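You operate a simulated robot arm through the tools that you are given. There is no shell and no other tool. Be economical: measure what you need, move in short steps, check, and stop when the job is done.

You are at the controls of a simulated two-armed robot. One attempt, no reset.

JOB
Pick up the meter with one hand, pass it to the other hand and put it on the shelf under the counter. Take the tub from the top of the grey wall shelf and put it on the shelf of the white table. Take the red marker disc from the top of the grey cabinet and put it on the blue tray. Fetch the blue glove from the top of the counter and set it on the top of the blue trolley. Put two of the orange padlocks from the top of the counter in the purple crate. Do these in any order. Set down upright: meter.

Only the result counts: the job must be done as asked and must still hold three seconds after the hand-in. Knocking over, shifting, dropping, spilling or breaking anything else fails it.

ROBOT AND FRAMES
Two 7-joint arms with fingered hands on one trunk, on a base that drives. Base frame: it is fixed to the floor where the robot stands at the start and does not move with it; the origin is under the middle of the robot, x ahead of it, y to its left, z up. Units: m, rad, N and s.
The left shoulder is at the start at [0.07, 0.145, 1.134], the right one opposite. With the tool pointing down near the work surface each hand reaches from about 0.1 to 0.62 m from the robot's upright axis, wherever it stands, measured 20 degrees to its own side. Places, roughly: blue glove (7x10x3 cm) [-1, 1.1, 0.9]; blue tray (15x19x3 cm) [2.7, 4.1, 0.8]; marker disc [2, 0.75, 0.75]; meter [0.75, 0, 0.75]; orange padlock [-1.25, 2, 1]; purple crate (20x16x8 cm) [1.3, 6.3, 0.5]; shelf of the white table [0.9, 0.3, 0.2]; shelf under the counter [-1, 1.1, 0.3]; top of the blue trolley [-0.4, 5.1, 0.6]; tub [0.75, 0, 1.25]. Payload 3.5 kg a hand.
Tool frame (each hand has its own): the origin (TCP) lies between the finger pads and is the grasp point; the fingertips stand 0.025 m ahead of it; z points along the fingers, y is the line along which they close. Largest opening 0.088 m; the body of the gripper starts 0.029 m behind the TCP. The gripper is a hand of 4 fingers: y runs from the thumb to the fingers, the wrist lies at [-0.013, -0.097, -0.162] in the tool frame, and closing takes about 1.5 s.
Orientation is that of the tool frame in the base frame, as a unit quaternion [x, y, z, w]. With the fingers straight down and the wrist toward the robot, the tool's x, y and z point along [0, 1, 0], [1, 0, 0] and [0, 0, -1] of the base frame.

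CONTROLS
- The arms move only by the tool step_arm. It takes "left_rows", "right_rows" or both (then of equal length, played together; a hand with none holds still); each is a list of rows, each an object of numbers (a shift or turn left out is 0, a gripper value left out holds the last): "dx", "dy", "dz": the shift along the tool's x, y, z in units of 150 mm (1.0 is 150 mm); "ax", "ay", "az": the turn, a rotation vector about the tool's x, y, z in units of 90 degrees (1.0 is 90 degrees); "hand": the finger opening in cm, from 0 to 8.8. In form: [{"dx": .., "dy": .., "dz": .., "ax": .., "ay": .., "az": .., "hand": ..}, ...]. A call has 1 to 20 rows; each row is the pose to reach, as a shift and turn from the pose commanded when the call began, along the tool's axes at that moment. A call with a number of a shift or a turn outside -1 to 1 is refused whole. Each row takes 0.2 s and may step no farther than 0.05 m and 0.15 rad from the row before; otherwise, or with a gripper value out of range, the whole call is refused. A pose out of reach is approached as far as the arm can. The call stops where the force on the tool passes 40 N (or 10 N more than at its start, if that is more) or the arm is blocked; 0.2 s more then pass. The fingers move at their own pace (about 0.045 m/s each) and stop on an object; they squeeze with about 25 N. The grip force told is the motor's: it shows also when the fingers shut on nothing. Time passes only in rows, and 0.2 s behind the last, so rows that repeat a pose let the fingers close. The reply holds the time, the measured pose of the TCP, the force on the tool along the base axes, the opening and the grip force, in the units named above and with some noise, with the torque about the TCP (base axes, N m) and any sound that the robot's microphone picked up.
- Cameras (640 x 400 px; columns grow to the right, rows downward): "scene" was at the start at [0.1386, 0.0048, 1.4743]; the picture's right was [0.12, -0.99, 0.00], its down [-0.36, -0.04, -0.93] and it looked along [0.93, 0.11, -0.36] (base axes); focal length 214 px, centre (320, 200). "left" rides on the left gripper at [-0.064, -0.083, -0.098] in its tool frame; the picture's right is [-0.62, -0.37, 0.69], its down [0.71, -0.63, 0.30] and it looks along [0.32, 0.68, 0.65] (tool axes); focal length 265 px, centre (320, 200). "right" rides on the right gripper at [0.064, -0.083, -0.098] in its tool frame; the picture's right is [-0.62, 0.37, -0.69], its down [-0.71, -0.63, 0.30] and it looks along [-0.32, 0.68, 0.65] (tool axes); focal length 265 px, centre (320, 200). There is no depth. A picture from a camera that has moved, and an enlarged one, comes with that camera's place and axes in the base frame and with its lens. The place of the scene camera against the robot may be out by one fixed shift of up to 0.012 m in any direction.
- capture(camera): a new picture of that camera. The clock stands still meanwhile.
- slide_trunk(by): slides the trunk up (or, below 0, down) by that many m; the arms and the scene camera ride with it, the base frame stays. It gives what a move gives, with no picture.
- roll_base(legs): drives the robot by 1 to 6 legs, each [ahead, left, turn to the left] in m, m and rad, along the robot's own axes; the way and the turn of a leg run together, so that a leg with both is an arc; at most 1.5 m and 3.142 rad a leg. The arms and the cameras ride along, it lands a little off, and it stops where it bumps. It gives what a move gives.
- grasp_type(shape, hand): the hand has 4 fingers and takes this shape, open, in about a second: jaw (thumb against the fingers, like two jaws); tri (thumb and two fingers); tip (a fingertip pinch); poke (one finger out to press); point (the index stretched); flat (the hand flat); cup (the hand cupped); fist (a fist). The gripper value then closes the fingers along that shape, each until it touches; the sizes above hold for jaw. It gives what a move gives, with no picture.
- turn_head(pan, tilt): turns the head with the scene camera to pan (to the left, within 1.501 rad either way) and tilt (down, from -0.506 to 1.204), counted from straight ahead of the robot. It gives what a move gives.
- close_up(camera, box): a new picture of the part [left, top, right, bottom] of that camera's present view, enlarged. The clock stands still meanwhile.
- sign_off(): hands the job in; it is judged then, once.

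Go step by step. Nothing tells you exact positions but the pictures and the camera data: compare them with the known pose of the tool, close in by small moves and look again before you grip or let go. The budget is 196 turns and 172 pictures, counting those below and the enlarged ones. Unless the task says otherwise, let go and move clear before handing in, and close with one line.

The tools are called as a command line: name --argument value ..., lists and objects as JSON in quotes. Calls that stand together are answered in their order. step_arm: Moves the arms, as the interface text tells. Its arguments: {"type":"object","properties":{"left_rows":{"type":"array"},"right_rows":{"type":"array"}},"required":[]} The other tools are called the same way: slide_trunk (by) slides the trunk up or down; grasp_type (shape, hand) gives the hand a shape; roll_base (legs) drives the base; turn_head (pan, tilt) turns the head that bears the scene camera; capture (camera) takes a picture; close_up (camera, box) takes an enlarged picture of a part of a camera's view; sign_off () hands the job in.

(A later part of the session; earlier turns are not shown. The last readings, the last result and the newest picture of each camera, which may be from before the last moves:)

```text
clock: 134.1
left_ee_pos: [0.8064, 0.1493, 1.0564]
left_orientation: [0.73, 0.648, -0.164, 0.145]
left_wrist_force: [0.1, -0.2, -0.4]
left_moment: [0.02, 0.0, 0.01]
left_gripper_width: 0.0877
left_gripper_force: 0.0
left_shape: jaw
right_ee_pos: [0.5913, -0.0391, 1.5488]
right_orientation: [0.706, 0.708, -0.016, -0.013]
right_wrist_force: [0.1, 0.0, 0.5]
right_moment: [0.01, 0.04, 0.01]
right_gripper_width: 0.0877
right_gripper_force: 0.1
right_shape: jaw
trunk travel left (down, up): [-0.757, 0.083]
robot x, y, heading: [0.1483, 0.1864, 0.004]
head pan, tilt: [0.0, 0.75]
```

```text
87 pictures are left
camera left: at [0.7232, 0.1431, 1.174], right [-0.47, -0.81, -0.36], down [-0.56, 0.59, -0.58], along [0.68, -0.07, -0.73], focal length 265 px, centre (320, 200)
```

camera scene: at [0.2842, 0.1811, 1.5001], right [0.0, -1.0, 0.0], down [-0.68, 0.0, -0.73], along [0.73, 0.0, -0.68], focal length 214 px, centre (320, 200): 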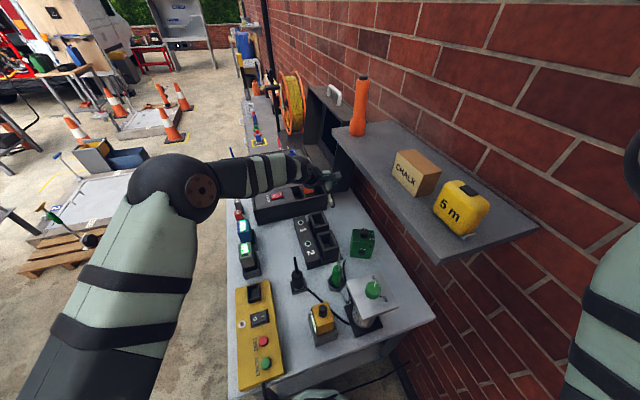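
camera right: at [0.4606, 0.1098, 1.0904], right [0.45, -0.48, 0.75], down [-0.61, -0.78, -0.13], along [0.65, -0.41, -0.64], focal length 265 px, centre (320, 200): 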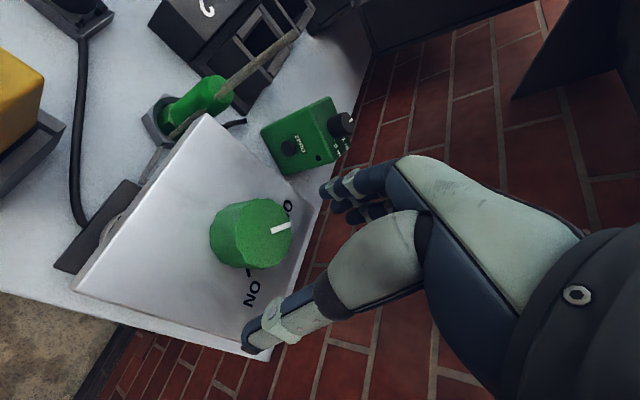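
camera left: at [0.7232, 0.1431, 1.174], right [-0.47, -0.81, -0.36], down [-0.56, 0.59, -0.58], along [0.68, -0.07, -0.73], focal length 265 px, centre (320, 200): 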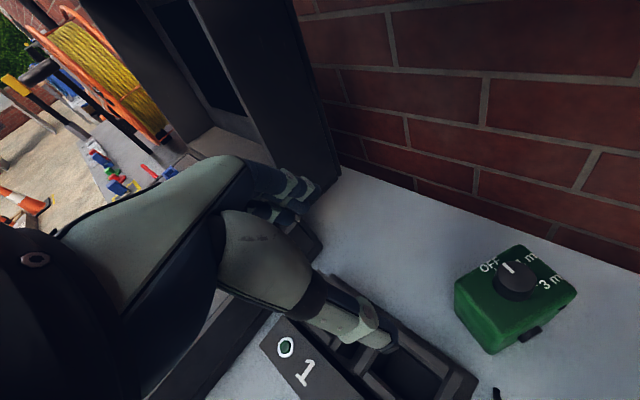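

Measure the meter again from the present views.

close_up --camera "scene" --box '[300, 200, 420, 290]'

close_up --camera "left" --box '[400, 220, 620, 380]'

```text
4.44 times, centred on (360, 245) of scene
camera zoom: at [0.2842, 0.1811, 1.5001], right [0.0, -1.0, 0.0], down [-0.68, 0.0, -0.73], along [0.73, 0.0, -0.68], focal length 953 px, centre (142, 0)
```

zoom: 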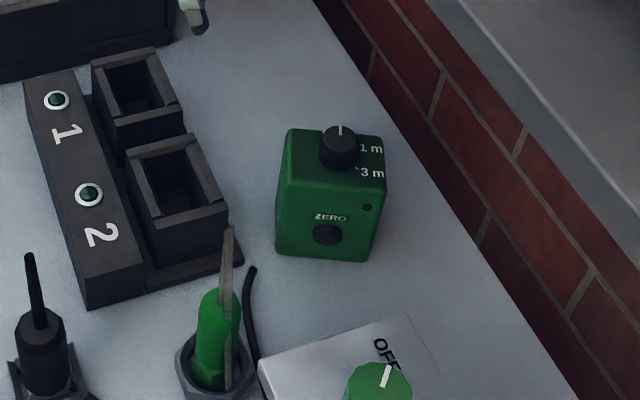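

```text
2.50 times, centred on (510, 300) of left
camera zoom: at [0.7232, 0.1431, 1.174], right [-0.47, -0.81, -0.36], down [-0.56, 0.59, -0.58], along [0.68, -0.07, -0.73], focal length 664 px, centre (-155, -50)
```

zoom: 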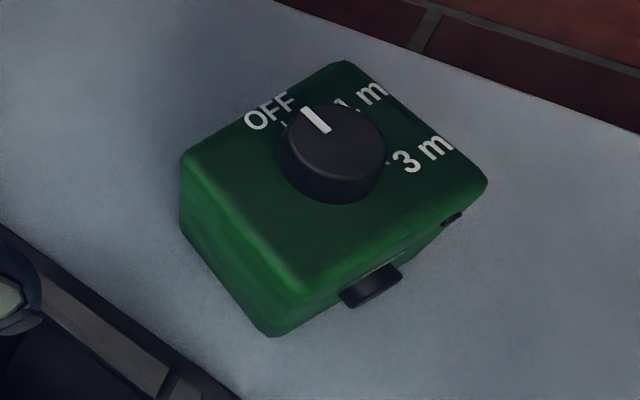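

Table top is z≈0.774; meter centre ≈(0.764, 0.024), 5.7 deep × 7.7 wide, top ≈0.871. Move in to 10 cm from the grasp with a 33° tilt to stay clear of the probe rods.

step_arm --left_rows '[{"dz": 0.2, "dy": -0.03, "dx": 0.01, "ay": -0.02}, {"dz": 0.4, "dy": -0.06, "dx": 0.02, "ay": -0.045}, {"dz": 0.6, "dy": -0.09, "dx": 0.03, "ay": -0.067}, {"dz": 0.835, "dy": -0.114, "dx": 0.045, "ay": -0.089}]'

capture --camera "left"

close_up --camera "scene" --box '[230, 150, 430, 290]'

```text
clock: 135.1
left_ee_pos: [0.7858, 0.1061, 0.9421]
left_orientation: [0.716, 0.636, -0.214, 0.189]
left_wrist_force: [-0.5, -0.5, 0.5]
left_moment: [0.0, -0.02, -0.02]
left_gripper_width: 0.0875
left_gripper_force: 0.1
left_shape: jaw
right_ee_pos: [0.5912, -0.0388, 1.5508]
right_orientation: [0.706, 0.708, -0.016, -0.012]
right_wrist_force: [-0.1, -0.4, -0.2]
right_moment: [0.03, 0.0, 0.01]
right_gripper_width: 0.088
right_gripper_force: 0.1
right_shape: jaw
trunk travel left (down, up): [-0.757, 0.083]
robot x, y, heading: [0.1558, 0.1881, -0.001]
head pan, tilt: [0.0, 0.75]
```

```text
84 pictures are left
camera left: at [0.7035, 0.1153, 1.0614], right [-0.47, -0.85, -0.24], down [-0.57, 0.5, -0.65], along [0.67, -0.17, -0.72], focal length 265 px, centre (320, 200)
```

left: 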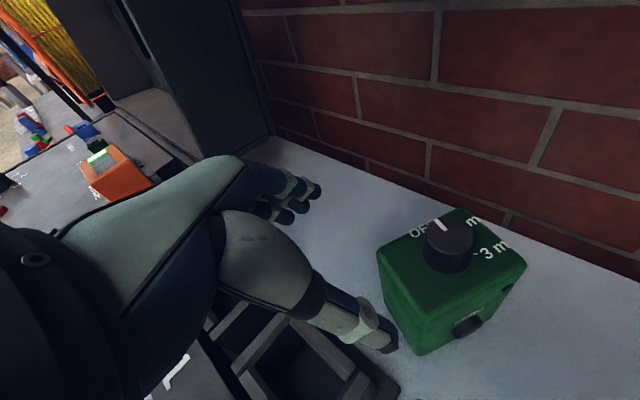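

```text
2.86 times, centred on (330, 220) of scene
camera zoom: at [0.284, 0.1816, 1.5001], right [0.0, -1.0, 0.0], down [-0.68, 0.0, -0.73], along [0.73, 0.0, -0.68], focal length 613 px, centre (291, 143)
```

zoom: 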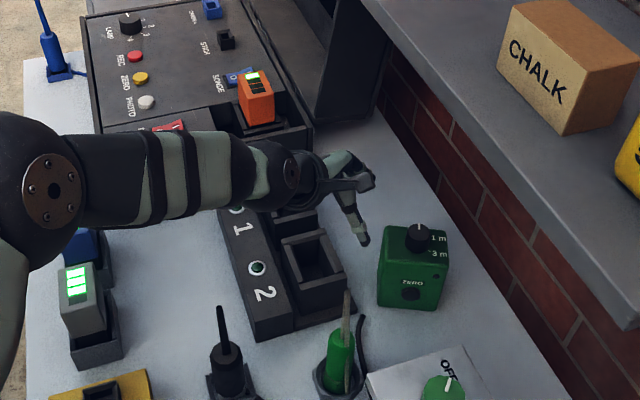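

Excellent: the forearm comes from the left, well clear of the rods. Advance to the grasp.

step_arm --left_rows '[{"dz": 0.15}, {"dz": 0.3}, {"dz": 0.45}, {"dz": 0.56}, {"dz": 0.64}]'

capture --camera "left"

close_up --camera "scene" --box '[230, 150, 430, 290]'

```text
clock: 136.3
left_ee_pos: [0.779, 0.055, 0.865]
left_orientation: [0.717, 0.636, -0.212, 0.191]
left_wrist_force: [0.3, 0.7, 6.0]
left_moment: [0.06, 0.13, -0.01]
left_gripper_width: 0.0879
left_gripper_force: 0.1
left_shape: jaw
right_ee_pos: [0.5886, -0.0379, 1.5515]
right_orientation: [0.707, 0.707, -0.015, -0.012]
right_wrist_force: [-0.3, -0.5, 0.1]
right_moment: [-0.01, 0.01, 0.0]
right_gripper_width: 0.0879
right_gripper_force: 0.1
right_shape: jaw
trunk travel left (down, up): [-0.757, 0.083]
robot x, y, heading: [0.1539, 0.1893, -0.003]
head pan, tilt: [0.0, 0.75]
```

```text
82 pictures are left
camera left: at [0.6961, 0.0645, 0.9833], right [-0.47, -0.85, -0.24], down [-0.57, 0.5, -0.65], along [0.67, -0.17, -0.72], focal length 265 px, centre (320, 200)
```

left: 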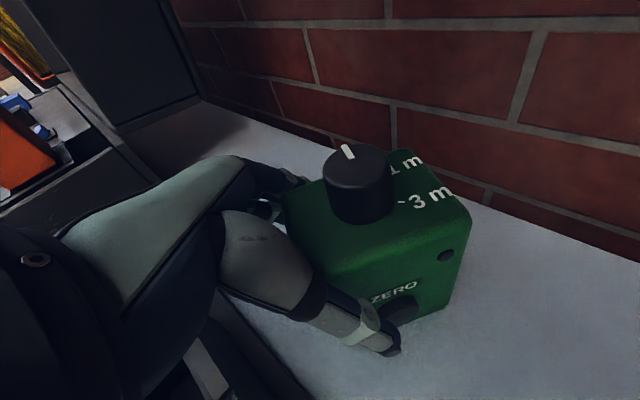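

```text
2.86 times, centred on (330, 220) of scene
camera zoom: at [0.2811, 0.1829, 1.5005], right [0.0, -1.0, 0.0], down [-0.68, 0.0, -0.73], along [0.73, 0.0, -0.68], focal length 613 px, centre (291, 143)
```

zoom: 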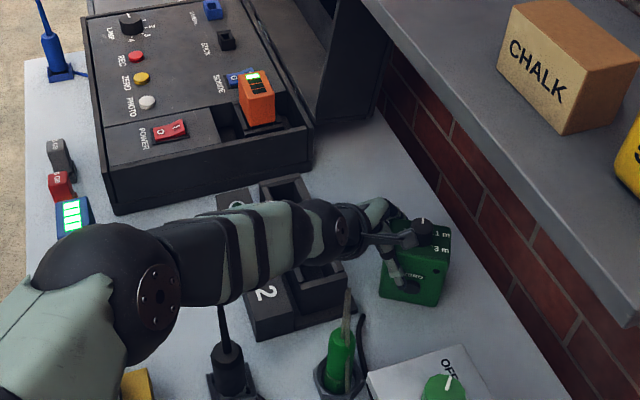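

Hand is over the meter, thumb on the front, fingers behind. Close.

step_arm --left_rows '[{"hand": 6.5}, {"hand": 4.5}, {"hand": 4.5}, {"hand": 4.5}, {"hand": 4.5}, {"hand": 4.5}, {"hand": 4.5}, {"hand": 4.5}]'

capture --camera "left"

```text
clock: 138.1
left_ee_pos: [0.7779, 0.0536, 0.8643]
left_orientation: [0.717, 0.636, -0.212, 0.191]
left_wrist_force: [4.1, -0.6, 11.9]
left_moment: [0.18, -0.25, 0.03]
left_gripper_width: 0.0583
left_gripper_force: 24.7
left_shape: jaw
right_ee_pos: [0.5901, -0.0383, 1.5504]
right_orientation: [0.707, 0.707, -0.015, -0.011]
right_wrist_force: [0.6, -0.4, -0.3]
right_moment: [0.03, 0.02, -0.02]
right_gripper_width: 0.0878
right_gripper_force: 0.1
right_shape: jaw
trunk travel left (down, up): [-0.757, 0.083]
robot x, y, heading: [0.1559, 0.1885, 0.001]
head pan, tilt: [0.0, 0.75]
```

```text
80 pictures are left
camera left: at [0.6961, 0.0641, 0.9826], right [-0.47, -0.85, -0.24], down [-0.57, 0.5, -0.65], along [0.67, -0.17, -0.72], focal length 265 px, centre (320, 200)
```

left: 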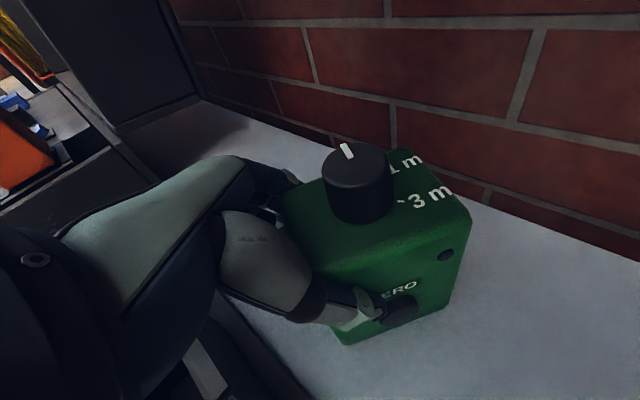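

Gripped at 5.8 cm. Retract up and left along the approach line (the shelf overhangs the meter).

step_arm --left_rows '[{"dx": -0.07, "dz": -0.11}, {"dx": -0.15, "dz": -0.22}, {"dx": -0.15, "dz": -0.4}, {"dx": -0.15, "dz": -0.6}, {"dx": -0.15, "dz": -0.8}, {"dx": -0.15, "dz": -1.0}]'

step_arm --left_rows '[{"dz": -0.2}, {"dz": -0.4}, {"dz": -0.6}, {"dz": -0.8}, {"dz": -1.0}]'

capture --camera "scene"

```text
clock: 139.5
left_ee_pos: [0.7818, 0.1165, 0.998]
left_orientation: [0.718, 0.635, -0.214, 0.189]
left_wrist_force: [-0.1, 0.1, -2.7]
left_moment: [0.04, -0.02, 0.02]
left_gripper_width: 0.0578
left_gripper_force: 24.9
left_shape: jaw
right_ee_pos: [0.5894, -0.0375, 1.5504]
right_orientation: [0.706, 0.708, -0.015, -0.011]
right_wrist_force: [-0.2, 0.3, 0.2]
right_moment: [-0.06, -0.01, 0.02]
right_gripper_width: 0.0881
right_gripper_force: 0.0
right_shape: jaw
trunk travel left (down, up): [-0.757, 0.083]
robot x, y, heading: [0.1544, 0.1857, -0.004]
head pan, tilt: [0.0, 0.75]
```

```text
clock: 140.7
left_ee_pos: [0.7957, 0.1992, 1.1283]
left_orientation: [0.717, 0.636, -0.213, 0.19]
left_wrist_force: [-0.3, 0.5, -3.5]
left_moment: [0.07, -0.04, 0.02]
left_gripper_width: 0.0574
left_gripper_force: 24.9
left_shape: jaw
right_ee_pos: [0.5898, -0.0362, 1.5506]
right_orientation: [0.707, 0.707, -0.016, -0.012]
right_wrist_force: [1.1, 1.6, 0.1]
right_moment: [0.02, -0.01, -0.02]
right_gripper_width: 0.088
right_gripper_force: 0.0
right_shape: jaw
trunk travel left (down, up): [-0.757, 0.083]
robot x, y, heading: [0.1539, 0.1887, 0.001]
head pan, tilt: [0.0, 0.75]
```

```text
79 pictures are left
camera scene: at [0.2826, 0.1828, 1.5002], right [0.0, -1.0, 0.0], down [-0.68, 0.0, -0.73], along [0.73, 0.0, -0.68], focal length 214 px, centre (320, 200)
```

scene: 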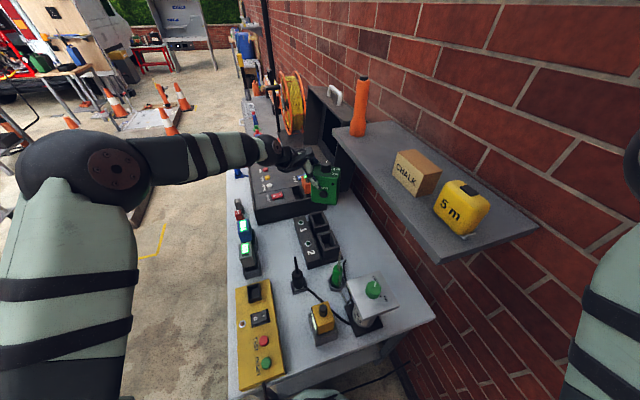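

Meter in hand. Drive out into the open aisle for the hand-over.

roll_base --legs '[[-0.15, -0.05, 0.0], [-0.33, 1.05, 0.0]]'

capture --camera "scene"

```text
clock: 147.2
left_ee_pos: [0.3165, 1.1641, 1.1262]
left_orientation: [0.72, 0.632, -0.214, 0.188]
left_wrist_force: [0.1, 0.0, -2.1]
left_moment: [0.07, -0.02, -0.02]
left_gripper_width: 0.0578
left_gripper_force: 24.3
left_shape: jaw
right_ee_pos: [0.1077, 0.9285, 1.549]
right_orientation: [0.711, 0.703, -0.015, -0.013]
right_wrist_force: [-0.3, 0.2, -1.3]
right_moment: [0.0, 0.01, -0.01]
right_gripper_width: 0.0877
right_gripper_force: 0.1
right_shape: jaw
trunk travel left (down, up): [-0.757, 0.083]
robot x, y, heading: [-0.327, 1.1614, -0.012]
head pan, tilt: [0.0, 0.75]
```

```text
78 pictures are left
camera scene: at [-0.1969, 1.1532, 1.5001], right [-0.01, -1.0, 0.0], down [-0.68, 0.01, -0.73], along [0.73, -0.01, -0.68], focal length 214 px, centre (320, 200)
```

scene: 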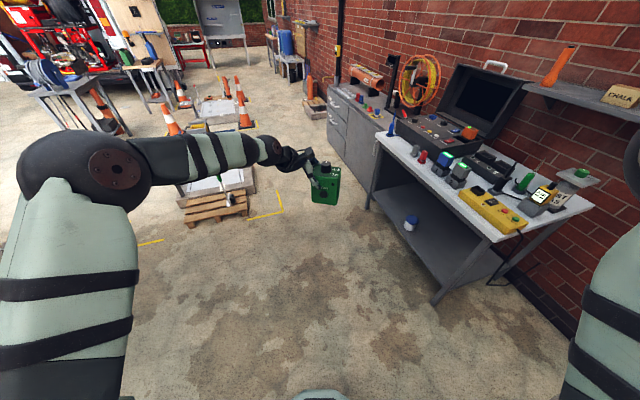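

Now bring the right hand down on the meter's right side, pointing left: rotate first while moving.

step_arm --right_rows '[{"ax": -0.007, "ay": 0.09, "az": 0.004, "dy": 0.09, "dz": 0.09}, {"ax": -0.014, "ay": 0.18, "az": 0.007, "dy": 0.18, "dz": 0.18}, {"ax": -0.021, "ay": 0.27, "az": 0.011, "dy": 0.27, "dz": 0.27}, {"ax": -0.028, "ay": 0.36, "az": 0.014, "dy": 0.36, "dz": 0.36}, {"ax": -0.035, "ay": 0.45, "az": 0.018, "dy": 0.45, "dz": 0.45}, {"ax": -0.043, "ay": 0.54, "az": 0.021, "dy": 0.54, "dz": 0.54}, {"ax": -0.05, "ay": 0.63, "az": 0.025, "dy": 0.63, "dz": 0.63}, {"ax": -0.057, "ay": 0.72, "az": 0.028, "dy": 0.72, "dz": 0.72}, {"ax": -0.064, "ay": 0.81, "az": 0.032, "dy": 0.81, "dz": 0.81}, {"ax": -0.071, "ay": 0.9, "az": 0.036, "dy": 0.9, "dz": 0.9}, {"ax": -0.078, "ay": 0.99, "az": 0.039, "dy": 1.0, "dz": 1.0}]'

step_arm --right_rows '[{"dx": -0.2}, {"dx": -0.4}, {"dx": -0.6}, {"dx": -0.8}, {"dx": -1.0}]'

capture --camera "scene"

```text
clock: 149.6
left_ee_pos: [0.3152, 1.164, 1.1257]
left_orientation: [0.72, 0.632, -0.215, 0.188]
left_wrist_force: [-0.7, -0.5, -2.8]
left_moment: [0.07, -0.02, 0.0]
left_gripper_width: 0.0579
left_gripper_force: 24.7
left_shape: jaw
right_ee_pos: [0.2508, 0.9267, 1.3937]
right_orientation: [0.536, 0.472, 0.526, -0.462]
right_wrist_force: [0.3, -0.4, 0.0]
right_moment: [-0.02, 0.04, -0.02]
right_gripper_width: 0.0883
right_gripper_force: 0.1
right_shape: jaw
right hand out of reach, approached as far as the arm can: row 2, 6
trunk travel left (down, up): [-0.757, 0.083]
robot x, y, heading: [-0.3305, 1.1596, -0.011]
head pan, tilt: [0.0, 0.75]
```

```text
clock: 150.8
left_ee_pos: [0.3154, 1.1648, 1.1268]
left_orientation: [0.721, 0.632, -0.215, 0.188]
left_wrist_force: [0.1, 0.2, -3.0]
left_moment: [0.08, -0.07, 0.03]
left_gripper_width: 0.0578
left_gripper_force: 25.6
left_shape: jaw
right_ee_pos: [0.2518, 0.9239, 1.2416]
right_orientation: [0.537, 0.472, 0.526, -0.461]
right_wrist_force: [-0.4, 0.7, -0.1]
right_moment: [-0.02, 0.03, -0.01]
right_gripper_width: 0.088
right_gripper_force: 0.0
right_shape: jaw
trunk travel left (down, up): [-0.757, 0.083]
robot x, y, heading: [-0.3255, 1.1605, -0.011]
head pan, tilt: [0.0, 0.75]
```

```text
77 pictures are left
camera scene: at [-0.1968, 1.1535, 1.5001], right [-0.01, -1.0, 0.0], down [-0.68, 0.01, -0.73], along [0.73, -0.01, -0.68], focal length 214 px, centre (320, 200)
```

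scene: 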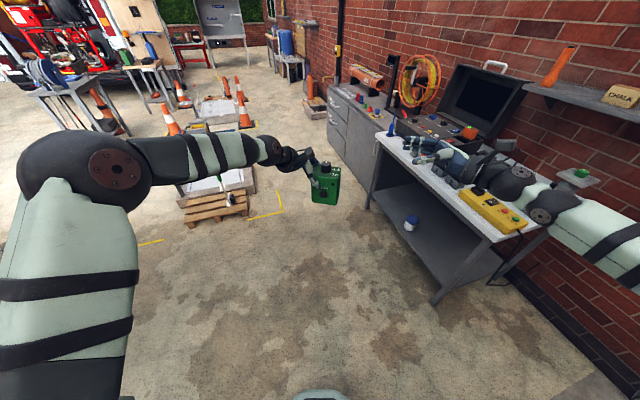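

step_arm --right_rows '[{"dx": -0.2, "dy": 0.05}, {"dx": -0.4, "dy": 0.1}, {"dx": -0.6, "dy": 0.15}, {"dx": -0.8, "dy": 0.2}, {"dx": -1.0, "dy": 0.22}, {"dx": -1.0, "dy": 0.22, "dz": 0.2}]'

capture --camera "right"

close_up --camera "scene" --box '[240, 110, 440, 260]'

```text
clock: 152.2
left_ee_pos: [0.3144, 1.1654, 1.1258]
left_orientation: [0.72, 0.632, -0.215, 0.189]
left_wrist_force: [0.5, -0.2, -2.7]
left_moment: [0.09, -0.05, -0.01]
left_gripper_width: 0.0582
left_gripper_force: 24.7
left_shape: jaw
right_ee_pos: [0.2872, 0.9507, 1.091]
right_orientation: [0.536, 0.472, 0.526, -0.461]
right_wrist_force: [-0.1, -0.6, 0.2]
right_moment: [0.0, 0.0, 0.0]
right_gripper_width: 0.0879
right_gripper_force: 0.0
right_shape: jaw
trunk travel left (down, up): [-0.757, 0.083]
robot x, y, heading: [-0.3276, 1.1625, -0.013]
head pan, tilt: [0.0, 0.75]
```

```text
76 pictures are left
camera right: at [0.191, 0.8646, 1.1571], right [0.28, -0.75, -0.6], down [-0.59, 0.37, -0.72], along [0.76, 0.55, -0.34], focal length 265 px, centre (320, 200)
```

right: 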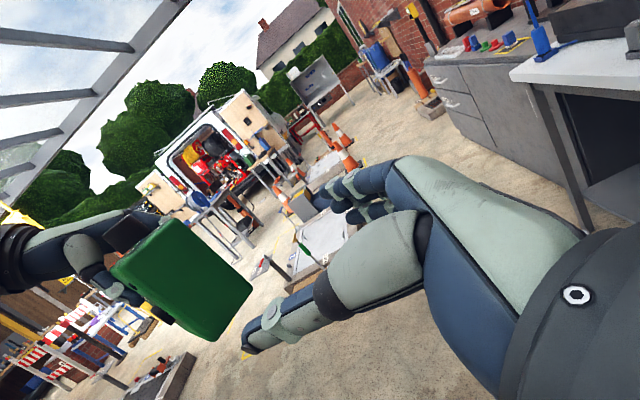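

```text
2.67 times, centred on (340, 185) of scene
camera zoom: at [-0.1968, 1.1558, 1.5001], right [-0.01, -1.0, 0.0], down [-0.68, 0.01, -0.73], along [0.73, -0.01, -0.68], focal length 572 px, centre (267, 240)
```

zoom: 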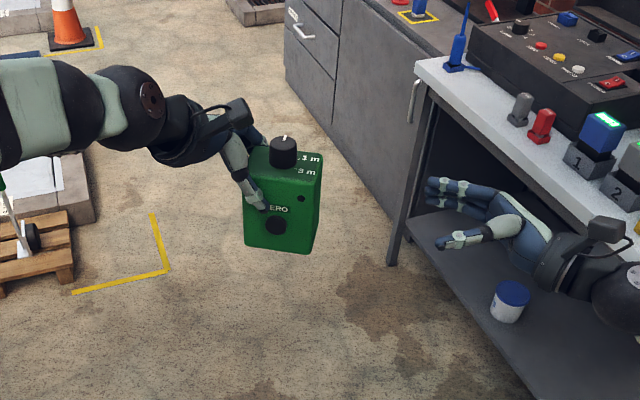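

Geometry agrees. Move the right hand down and in to grip the meter's right edge, avoiding the ZERO button.

step_arm --right_rows '[{"dx": -0.211, "dz": 0.0}, {"dx": -0.211, "dz": 0.2}, {"dx": -0.211, "dz": 0.4}, {"dx": -0.211, "dz": 0.6}, {"dx": -0.211, "dz": 0.8}, {"dx": -0.211, "dz": 0.9}, {"dx": -0.211, "dz": 1.0}]'

capture --camera "right"

close_up --camera "scene" --box '[260, 110, 400, 220]'

```text
clock: 153.8
left_ee_pos: [0.316, 1.1648, 1.1254]
left_orientation: [0.721, 0.632, -0.214, 0.188]
left_wrist_force: [0.5, 0.2, -2.5]
left_moment: [0.14, -0.1, 0.05]
left_gripper_width: 0.0578
left_gripper_force: 24.6
left_shape: jaw
right_ee_pos: [0.3091, 1.094, 1.0586]
right_orientation: [0.537, 0.472, 0.525, -0.462]
right_wrist_force: [-1.7, -1.0, 0.0]
right_moment: [-0.02, 0.0, 0.01]
right_gripper_width: 0.0883
right_gripper_force: 0.1
right_shape: jaw
trunk travel left (down, up): [-0.757, 0.083]
robot x, y, heading: [-0.328, 1.1605, -0.011]
head pan, tilt: [0.0, 0.75]
```

```text
74 pictures are left
camera right: at [0.2127, 1.008, 1.125], right [0.28, -0.75, -0.61], down [-0.59, 0.37, -0.72], along [0.76, 0.55, -0.34], focal length 265 px, centre (320, 200)
```

right: 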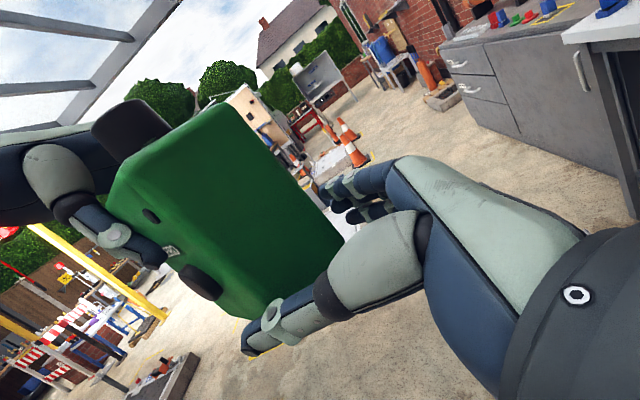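

```text
3.64 times, centred on (330, 165) of scene
camera zoom: at [-0.1966, 1.1545, 1.5], right [-0.01, -1.0, 0.0], down [-0.68, 0.01, -0.73], along [0.73, -0.01, -0.68], focal length 780 px, centre (284, 327)
```

zoom: 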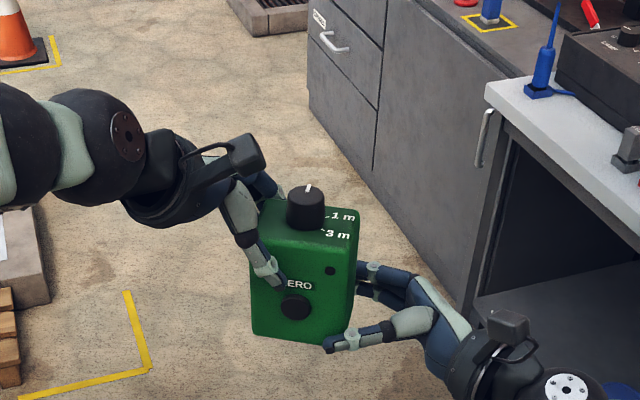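

step_arm --right_rows '[{"dx": 0.05, "dz": 0.04}, {"dx": 0.07, "dz": 0.09}, {"dx": 0.07, "dz": 0.09, "hand": 6.5}, {"dx": 0.07, "dz": 0.09, "hand": 4.5}, {"dx": 0.07, "dz": 0.09}, {"dx": 0.07, "dz": 0.09}, {"dx": 0.07, "dz": 0.09}, {"dx": 0.07, "dz": 0.09}, {"dx": 0.07, "dz": 0.09}, {"dx": 0.07, "dz": 0.09}]'

close_up --camera "scene" --box '[260, 110, 400, 220]'

```text
clock: 156.0
left_ee_pos: [0.3161, 1.1639, 1.1271]
left_orientation: [0.721, 0.631, -0.214, 0.189]
left_wrist_force: [10.7, 6.8, 1.8]
left_moment: [0.27, -0.55, 0.49]
left_gripper_width: 0.0578
left_gripper_force: 24.7
left_shape: jaw
right_ee_pos: [0.3089, 1.1067, 1.0679]
right_orientation: [0.536, 0.472, 0.525, -0.462]
right_wrist_force: [-11.2, -7.4, -1.1]
right_moment: [-0.02, -0.1, 0.1]
right_gripper_width: 0.0523
right_gripper_force: 25.2
right_shape: jaw
trunk travel left (down, up): [-0.757, 0.083]
robot x, y, heading: [-0.3262, 1.1607, -0.012]
head pan, tilt: [0.0, 0.75]
```

```text
3.64 times, centred on (330, 165) of scene
camera zoom: at [-0.1971, 1.1539, 1.5001], right [-0.01, -1.0, 0.0], down [-0.68, 0.01, -0.73], along [0.73, -0.01, -0.68], focal length 780 px, centre (284, 327)
```

zoom: 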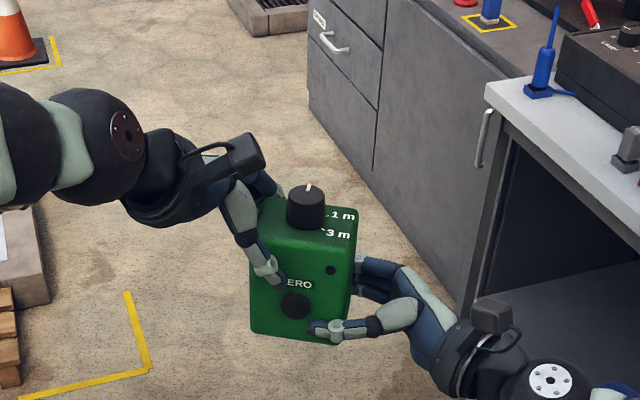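

Right hand grips the meter. Release the left hand and withdraw it up-left.

step_arm --left_rows '[{"hand": 8.8}, {"hand": 8.8}, {"hand": 8.8}, {"hand": 8.8}, {"hand": 8.8}, {"dz": -0.2}, {"dz": -0.4}, {"dz": -0.6}, {"dz": -0.8}, {"dz": -1.0}]'

capture --camera "scene"

```text
clock: 158.2
left_ee_pos: [0.3252, 1.2472, 1.251]
left_orientation: [0.721, 0.631, -0.215, 0.188]
left_wrist_force: [-1.3, 1.0, -0.1]
left_moment: [-0.03, 0.02, -0.02]
left_gripper_width: 0.0875
left_gripper_force: 0.1
left_shape: jaw
right_ee_pos: [0.3094, 1.1073, 1.0701]
right_orientation: [0.536, 0.473, 0.525, -0.462]
right_wrist_force: [-0.5, 0.7, 0.2]
right_moment: [-0.11, -0.02, -0.02]
right_gripper_width: 0.0524
right_gripper_force: 24.8
right_shape: jaw
trunk travel left (down, up): [-0.757, 0.083]
robot x, y, heading: [-0.328, 1.1635, -0.012]
head pan, tilt: [0.0, 0.75]
```

```text
71 pictures are left
camera scene: at [-0.1976, 1.1546, 1.5001], right [-0.01, -1.0, 0.0], down [-0.68, 0.01, -0.73], along [0.73, -0.01, -0.68], focal length 214 px, centre (320, 200)
```

scene: 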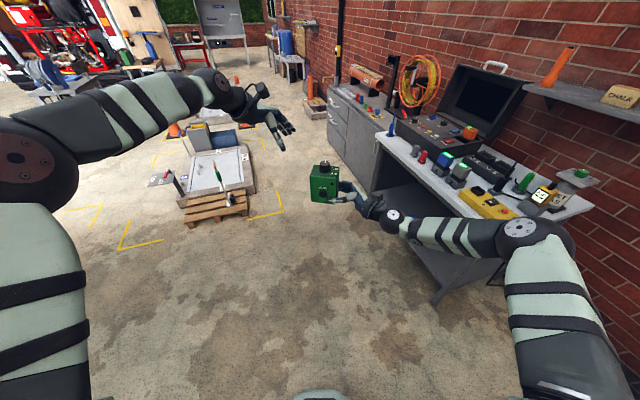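

Hand-over done. Move away from the counter for space, turn to face it, and look.

roll_base --legs '[[0.43, 0.135, 0.0], [0.0, 0.0, -2.828]]'

turn_head --pan 0.0 --tilt 0.55

capture --camera "scene"

```text
clock: 167.8
left_ee_pos: [-0.5082, 1.057, 1.2496]
left_orientation: [0.711, -0.642, -0.212, -0.191]
left_wrist_force: [0.1, 0.2, -0.7]
left_moment: [-0.01, -0.03, -0.03]
left_gripper_width: 0.0878
left_gripper_force: 0.0
left_shape: jaw
right_ee_pos: [-0.5251, 1.1966, 1.0688]
right_orientation: [0.532, -0.478, 0.52, 0.468]
right_wrist_force: [0.5, 0.8, 0.6]
right_moment: [0.07, 0.05, 0.0]
right_gripper_width: 0.0518
right_gripper_force: 24.3
right_shape: jaw
trunk travel left (down, up): [-0.757, 0.083]
robot x, y, heading: [0.1045, 1.2941, -2.925]
head pan, tilt: [0.0, 0.75]
```

```text
clock: 168.5
left_ee_pos: [-0.5084, 1.0574, 1.2492]
left_orientation: [0.71, -0.643, -0.212, -0.191]
left_wrist_force: [-0.3, 0.5, 0.1]
left_moment: [-0.03, 0.01, -0.02]
left_gripper_width: 0.0879
left_gripper_force: 0.1
left_shape: jaw
right_ee_pos: [-0.5255, 1.1973, 1.0683]
right_orientation: [0.531, -0.478, 0.52, 0.468]
right_wrist_force: [0.3, 0.4, -0.3]
right_moment: [0.11, 0.03, -0.04]
right_gripper_width: 0.052
right_gripper_force: 25.3
right_shape: jaw
trunk travel left (down, up): [-0.757, 0.083]
robot x, y, heading: [0.1046, 1.2933, -2.921]
head pan, tilt: [0.0, 0.55]
```

```text
70 pictures are left
camera scene: at [-0.0338, 1.2532, 1.5174], right [-0.22, 0.98, 0.0], down [0.51, 0.11, -0.85], along [-0.83, -0.19, -0.52], focal length 214 px, centre (320, 200)
```

scene: 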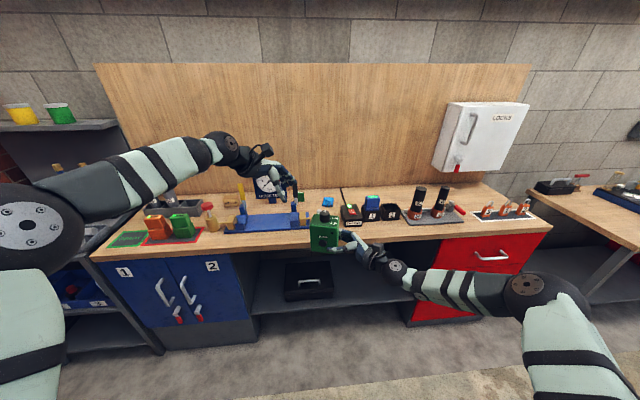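

Clear view: the open bay's free shelf area is right of the toolbox. Retract the left hand, align with the bay, and lower.

step_arm --left_rows '[{"dy": -0.2}, {"dy": -0.4}, {"dy": -0.6}, {"dy": -0.8}, {"dy": -1.0}]'

roll_base --legs '[[0.0, 0.0, 0.083], [0.0, -0.29, 0.0]]'

slide_trunk --by -0.4

slide_trunk --by -0.25

capture --camera "scene"

```text
clock: 169.7
left_ee_pos: [-0.3562, 1.0732, 1.2491]
left_orientation: [0.71, -0.643, -0.212, -0.192]
left_wrist_force: [-1.6, -0.2, -0.3]
left_moment: [-0.03, 0.0, -0.05]
left_gripper_width: 0.0875
left_gripper_force: 0.2
left_shape: jaw
right_ee_pos: [-0.523, 1.1976, 1.0694]
right_orientation: [0.531, -0.478, 0.52, 0.468]
right_wrist_force: [0.3, -0.4, -1.0]
right_moment: [0.12, 0.0, 0.0]
right_gripper_width: 0.052
right_gripper_force: 24.5
right_shape: jaw
trunk travel left (down, up): [-0.757, 0.083]
robot x, y, heading: [0.1078, 1.2924, -2.919]
head pan, tilt: [0.0, 0.55]
```

```text
clock: 172.2
left_ee_pos: [-0.4241, 1.3049, 1.2494]
left_orientation: [0.737, -0.613, -0.22, -0.182]
left_wrist_force: [-0.7, -0.9, -0.5]
left_moment: [-0.01, 0.01, 0.0]
left_gripper_width: 0.0881
left_gripper_force: 0.1
left_shape: jaw
right_ee_pos: [-0.6001, 1.4166, 1.0686]
right_orientation: [0.551, -0.455, 0.539, 0.446]
right_wrist_force: [-0.2, -0.4, 0.7]
right_moment: [0.09, 0.04, 0.0]
right_gripper_width: 0.0523
right_gripper_force: 24.7
right_shape: jaw
trunk travel left (down, up): [-0.757, 0.083]
robot x, y, heading: [0.0206, 1.5648, -2.839]
head pan, tilt: [0.0, 0.55]
```

```text
clock: 176.0
left_ee_pos: [-0.4259, 1.3076, 0.8495]
left_orientation: [0.737, -0.612, -0.22, -0.182]
left_wrist_force: [-0.4, -0.3, 0.9]
left_moment: [0.01, 0.02, -0.01]
left_gripper_width: 0.0877
left_gripper_force: 0.1
left_shape: jaw
right_ee_pos: [-0.5987, 1.4178, 0.6693]
right_orientation: [0.55, -0.456, 0.538, 0.447]
right_wrist_force: [0.4, -0.2, 0.0]
right_moment: [0.07, 0.04, 0.06]
right_gripper_width: 0.052
right_gripper_force: 25.0
right_shape: jaw
trunk travel left (down, up): [-0.357, 0.483]
robot x, y, heading: [0.0242, 1.5626, -2.839]
head pan, tilt: [0.0, 0.55]
```

```text
clock: 178.6
left_ee_pos: [-0.425, 1.3079, 0.5983]
left_orientation: [0.737, -0.613, -0.219, -0.183]
left_wrist_force: [-0.6, -0.6, -1.0]
left_moment: [-0.03, 0.07, -0.04]
left_gripper_width: 0.0879
left_gripper_force: 0.1
left_shape: jaw
right_ee_pos: [-0.6003, 1.4179, 0.418]
right_orientation: [0.551, -0.456, 0.538, 0.447]
right_wrist_force: [0.0, 0.1, 0.1]
right_moment: [0.1, 0.06, 0.0]
right_gripper_width: 0.052
right_gripper_force: 25.4
right_shape: jaw
trunk travel left (down, up): [-0.107, 0.733]
robot x, y, heading: [0.0253, 1.5642, -2.842]
head pan, tilt: [0.0, 0.55]
```

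```text
69 pictures are left
camera scene: at [-0.1158, 1.5153, 0.8675], right [-0.3, 0.95, 0.0], down [0.5, 0.16, -0.85], along [-0.81, -0.25, -0.52], focal length 214 px, centre (320, 200)
```

scene: 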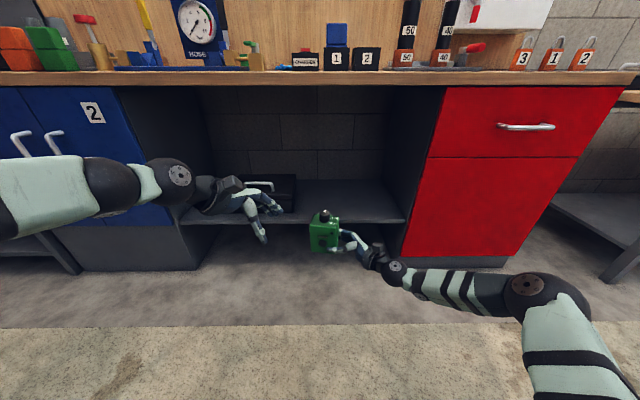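

Shelf top ≈0.25, front edge a≈-0.93. To keep the right elbow clear of the red cabinet I'll turn right 0.3 rad and shift left before entering.

roll_base --legs '[[0.0, 0.0, -0.3], [0.05, 0.285, 0.0]]'

slide_trunk --by -0.07

turn_head --pan -0.1 --tilt 0.5

capture --camera "scene"

```text
clock: 181.6
left_ee_pos: [-0.5278, 1.1569, 0.5999]
left_orientation: [-0.639, 0.714, 0.19, 0.213]
left_wrist_force: [0.1, 0.3, -0.3]
left_moment: [-0.01, -0.02, -0.03]
left_gripper_width: 0.0879
left_gripper_force: 0.0
left_shape: jaw
right_ee_pos: [-0.6631, 1.314, 0.4179]
right_orientation: [-0.477, 0.532, -0.467, -0.521]
right_wrist_force: [0.7, -0.4, 0.1]
right_moment: [0.09, -0.03, 0.0]
right_gripper_width: 0.0521
right_gripper_force: 25.4
right_shape: jaw
trunk travel left (down, up): [-0.107, 0.733]
robot x, y, heading: [-0.026, 1.2713, -3.134]
head pan, tilt: [0.0, 0.55]
```

```text
clock: 182.7
left_ee_pos: [-0.5281, 1.1564, 0.5295]
left_orientation: [-0.639, 0.714, 0.191, 0.213]
left_wrist_force: [-0.3, -0.5, 0.0]
left_moment: [0.02, 0.03, 0.02]
left_gripper_width: 0.0879
left_gripper_force: 0.1
left_shape: jaw
right_ee_pos: [-0.6621, 1.3138, 0.3488]
right_orientation: [-0.478, 0.531, -0.467, -0.521]
right_wrist_force: [-0.8, 0.2, -0.7]
right_moment: [0.09, 0.04, -0.03]
right_gripper_width: 0.0519
right_gripper_force: 25.0
right_shape: jaw
trunk travel left (down, up): [-0.037, 0.803]
robot x, y, heading: [-0.0232, 1.2692, -3.137]
head pan, tilt: [0.0, 0.55]
```

```text
clock: 183.3
left_ee_pos: [-0.5285, 1.1573, 0.5282]
left_orientation: [-0.639, 0.715, 0.191, 0.213]
left_wrist_force: [-0.3, 0.8, 0.1]
left_moment: [0.01, 0.01, 0.05]
left_gripper_width: 0.0879
left_gripper_force: 0.0
left_shape: jaw
right_ee_pos: [-0.6624, 1.315, 0.3481]
right_orientation: [-0.477, 0.532, -0.468, -0.52]
right_wrist_force: [-0.4, -0.2, 0.2]
right_moment: [0.08, 0.02, -0.02]
right_gripper_width: 0.0518
right_gripper_force: 25.2
right_shape: jaw
trunk travel left (down, up): [-0.037, 0.803]
robot x, y, heading: [-0.0271, 1.2697, -3.134]
head pan, tilt: [-0.099, 0.499]
```

```text
68 pictures are left
camera scene: at [-0.1706, 1.2727, 0.802], right [0.09, 1.0, 0.0], down [0.48, -0.04, -0.88], along [-0.87, 0.08, -0.48], focal length 214 px, centre (320, 200)
```

scene: 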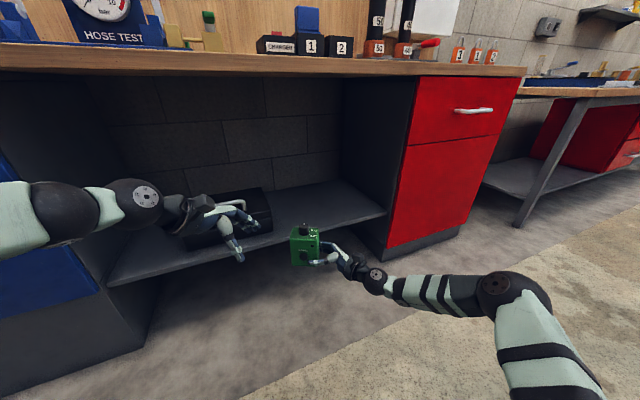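

Nudge right a little for elbow clearance on both sides, then drive in.

roll_base --legs '[[0.0, -0.05, 0.0], [0.2, 0.0, 0.0]]'

capture --camera "scene"

```text
clock: 185.4
left_ee_pos: [-0.724, 1.2031, 0.5287]
left_orientation: [-0.64, 0.713, 0.191, 0.214]
left_wrist_force: [-0.2, 0.1, -0.1]
left_moment: [-0.03, 0.03, -0.01]
left_gripper_width: 0.0879
left_gripper_force: 0.1
left_shape: jaw
right_ee_pos: [-0.8586, 1.3598, 0.3489]
right_orientation: [-0.478, 0.531, -0.468, -0.52]
right_wrist_force: [-0.7, -0.3, -0.3]
right_moment: [0.11, -0.04, -0.01]
right_gripper_width: 0.0518
right_gripper_force: 24.6
right_shape: jaw
trunk travel left (down, up): [-0.037, 0.803]
robot x, y, heading: [-0.2219, 1.3182, -3.127]
head pan, tilt: [-0.099, 0.499]
```

```text
67 pictures are left
camera scene: at [-0.3675, 1.321, 0.802], right [0.09, 1.0, 0.0], down [0.48, -0.04, -0.88], along [-0.87, 0.08, -0.48], focal length 214 px, centre (320, 200)
```

scene: 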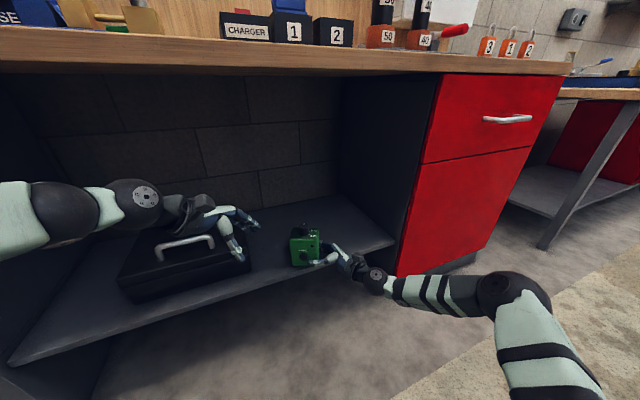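

close_up --camera "scene" --box '[220, 190, 400, 310]'

capture --camera "right"

```text
3.33 times, centred on (310, 250) of scene
camera zoom: at [-0.3675, 1.321, 0.802], right [0.09, 1.0, 0.0], down [0.48, -0.04, -0.88], along [-0.87, 0.08, -0.48], focal length 715 px, centre (353, 33)
```

zoom: 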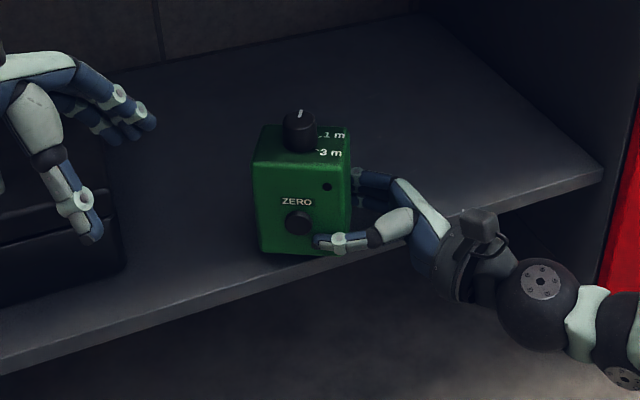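

```text
65 pictures are left
camera right: at [-0.7673, 1.4479, 0.4148], right [-0.29, 0.74, -0.6], down [0.6, -0.35, -0.72], along [-0.75, -0.57, -0.34], focal length 265 px, centre (320, 200)
```

right: 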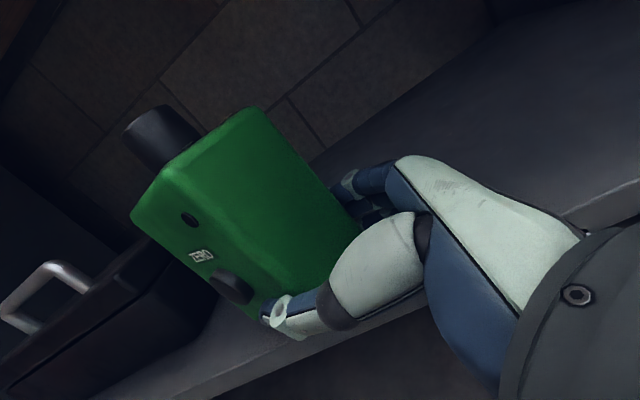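

Advance a little further so the meter is fully over the shelf.

roll_base --legs '[[0.12, 0.0, 0.0]]'

step_arm --right_rows '[{"dx": -0.05}, {"dx": -0.1}, {"dx": -0.15}, {"dx": -0.2}, {"dx": -0.25}]'

close_up --camera "scene" --box '[200, 170, 420, 320]'

```text
clock: 186.7
left_ee_pos: [-0.8426, 1.2003, 0.5294]
left_orientation: [-0.642, 0.712, 0.191, 0.212]
left_wrist_force: [-0.3, -1.3, 0.1]
left_moment: [0.01, 0.02, 0.02]
left_gripper_width: 0.0878
left_gripper_force: 0.1
left_shape: jaw
right_ee_pos: [-0.9801, 1.3558, 0.3485]
right_orientation: [-0.479, 0.53, -0.469, -0.519]
right_wrist_force: [-0.6, -1.2, -0.9]
right_moment: [0.11, -0.01, -0.02]
right_gripper_width: 0.0519
right_gripper_force: 25.6
right_shape: jaw
trunk travel left (down, up): [-0.037, 0.803]
robot x, y, heading: [-0.3403, 1.3179, -3.125]
head pan, tilt: [-0.099, 0.499]
```

```text
clock: 188.1
left_ee_pos: [-0.8352, 1.2037, 0.5349]
left_orientation: [-0.637, 0.716, 0.195, 0.209]
left_wrist_force: [0.6, -0.9, -1.0]
left_moment: [0.01, 0.0, 0.03]
left_gripper_width: 0.0879
left_gripper_force: 0.1
left_shape: jaw
right_ee_pos: [-0.9779, 1.3591, 0.3569]
right_orientation: [0.487, -0.496, 0.464, 0.549]
right_wrist_force: [-0.1, 0.5, 0.8]
right_moment: [0.11, 0.02, -0.01]
right_gripper_width: 0.052
right_gripper_force: 25.6
right_shape: jaw
trunk travel left (down, up): [-0.037, 0.803]
robot x, y, heading: [-0.3399, 1.3193, -3.135]
head pan, tilt: [-0.099, 0.499]
stopped in row 5 (right hand): the arm was blocked; the commanded pose is now the measured one
```

```text
2.67 times, centred on (310, 245) of scene
camera zoom: at [-0.4747, 1.3193, 0.8029], right [0.09, 1.0, 0.0], down [0.47, -0.04, -0.88], along [-0.88, 0.08, -0.47], focal length 572 px, centre (347, 80)
```

zoom: 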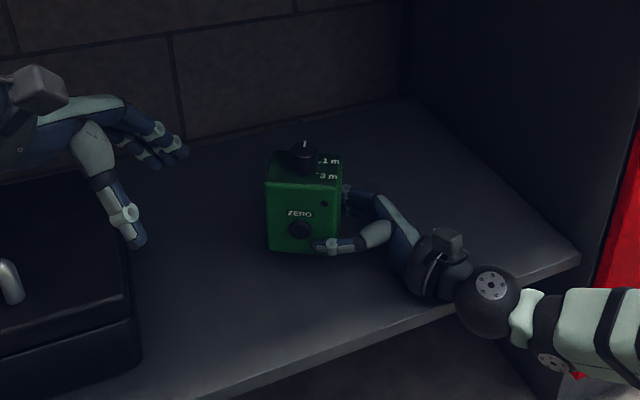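

The meter seems to have touched the shelf (top ≈0.31). Level the hand again and check contact.

step_arm --right_rows '[{"az": 0.025, "ay": -0.01, "dx": 0.02}, {"az": 0.047, "ay": -0.021, "dx": 0.02}, {"az": 0.047, "ay": -0.021, "dx": 0.0}]'

capture --camera "right"

```text
clock: 188.9
left_ee_pos: [-0.8402, 1.2018, 0.5321]
left_orientation: [-0.64, 0.713, 0.193, 0.211]
left_wrist_force: [0.0, -0.5, -0.5]
left_moment: [0.01, 0.02, 0.01]
left_gripper_width: 0.088
left_gripper_force: 0.1
left_shape: jaw
right_ee_pos: [-0.9796, 1.3544, 0.3445]
right_orientation: [-0.473, 0.534, -0.479, -0.512]
right_wrist_force: [0.0, 0.4, -0.2]
right_moment: [0.1, -0.02, -0.01]
right_gripper_width: 0.0518
right_gripper_force: 25.2
right_shape: jaw
trunk travel left (down, up): [-0.037, 0.803]
robot x, y, heading: [-0.3412, 1.3172, -3.125]
head pan, tilt: [-0.099, 0.499]
```

```text
63 pictures are left
camera right: at [-0.8903, 1.443, 0.4111], right [-0.29, 0.73, -0.62], down [0.62, -0.35, -0.7], along [-0.73, -0.58, -0.35], focal length 265 px, centre (320, 200)
```

right: 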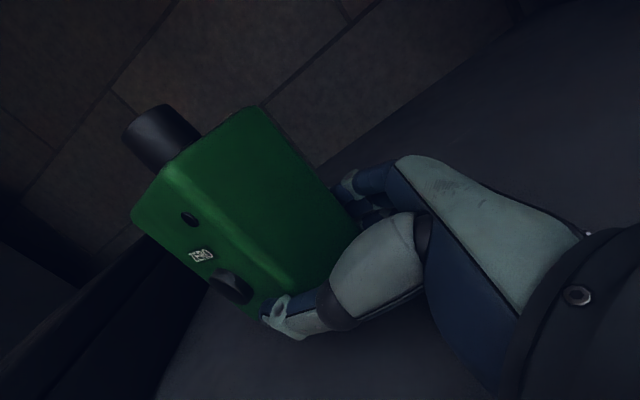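

slide_trunk --by -0.015

close_up --camera "scene" --box '[250, 190, 450, 330]'

```text
clock: 189.5
left_ee_pos: [-0.8365, 1.204, 0.5206]
left_orientation: [-0.638, 0.715, 0.196, 0.209]
left_wrist_force: [-0.2, 0.2, 0.7]
left_moment: [0.04, -0.01, -0.02]
left_gripper_width: 0.0878
left_gripper_force: 0.1
left_shape: jaw
right_ee_pos: [-0.9778, 1.3546, 0.3484]
right_orientation: [0.477, -0.523, 0.473, 0.525]
right_wrist_force: [0.0, 0.1, -0.7]
right_moment: [0.09, 0.01, 0.0]
right_gripper_width: 0.0518
right_gripper_force: 24.6
right_shape: jaw
trunk travel left (down, up): [-0.022, 0.818]
robot x, y, heading: [-0.3415, 1.3204, -3.131]
head pan, tilt: [-0.099, 0.499]
```

```text
2.86 times, centred on (350, 260) of scene
camera zoom: at [-0.4758, 1.3184, 0.7896], right [0.09, 1.0, 0.0], down [0.47, -0.04, -0.88], along [-0.88, 0.08, -0.47], focal length 613 px, centre (234, 29)
```

zoom: 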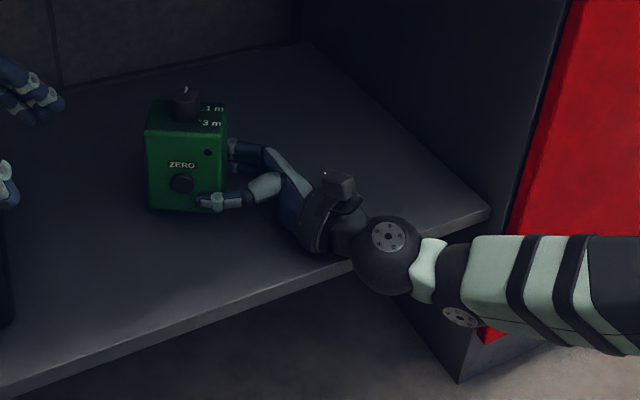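

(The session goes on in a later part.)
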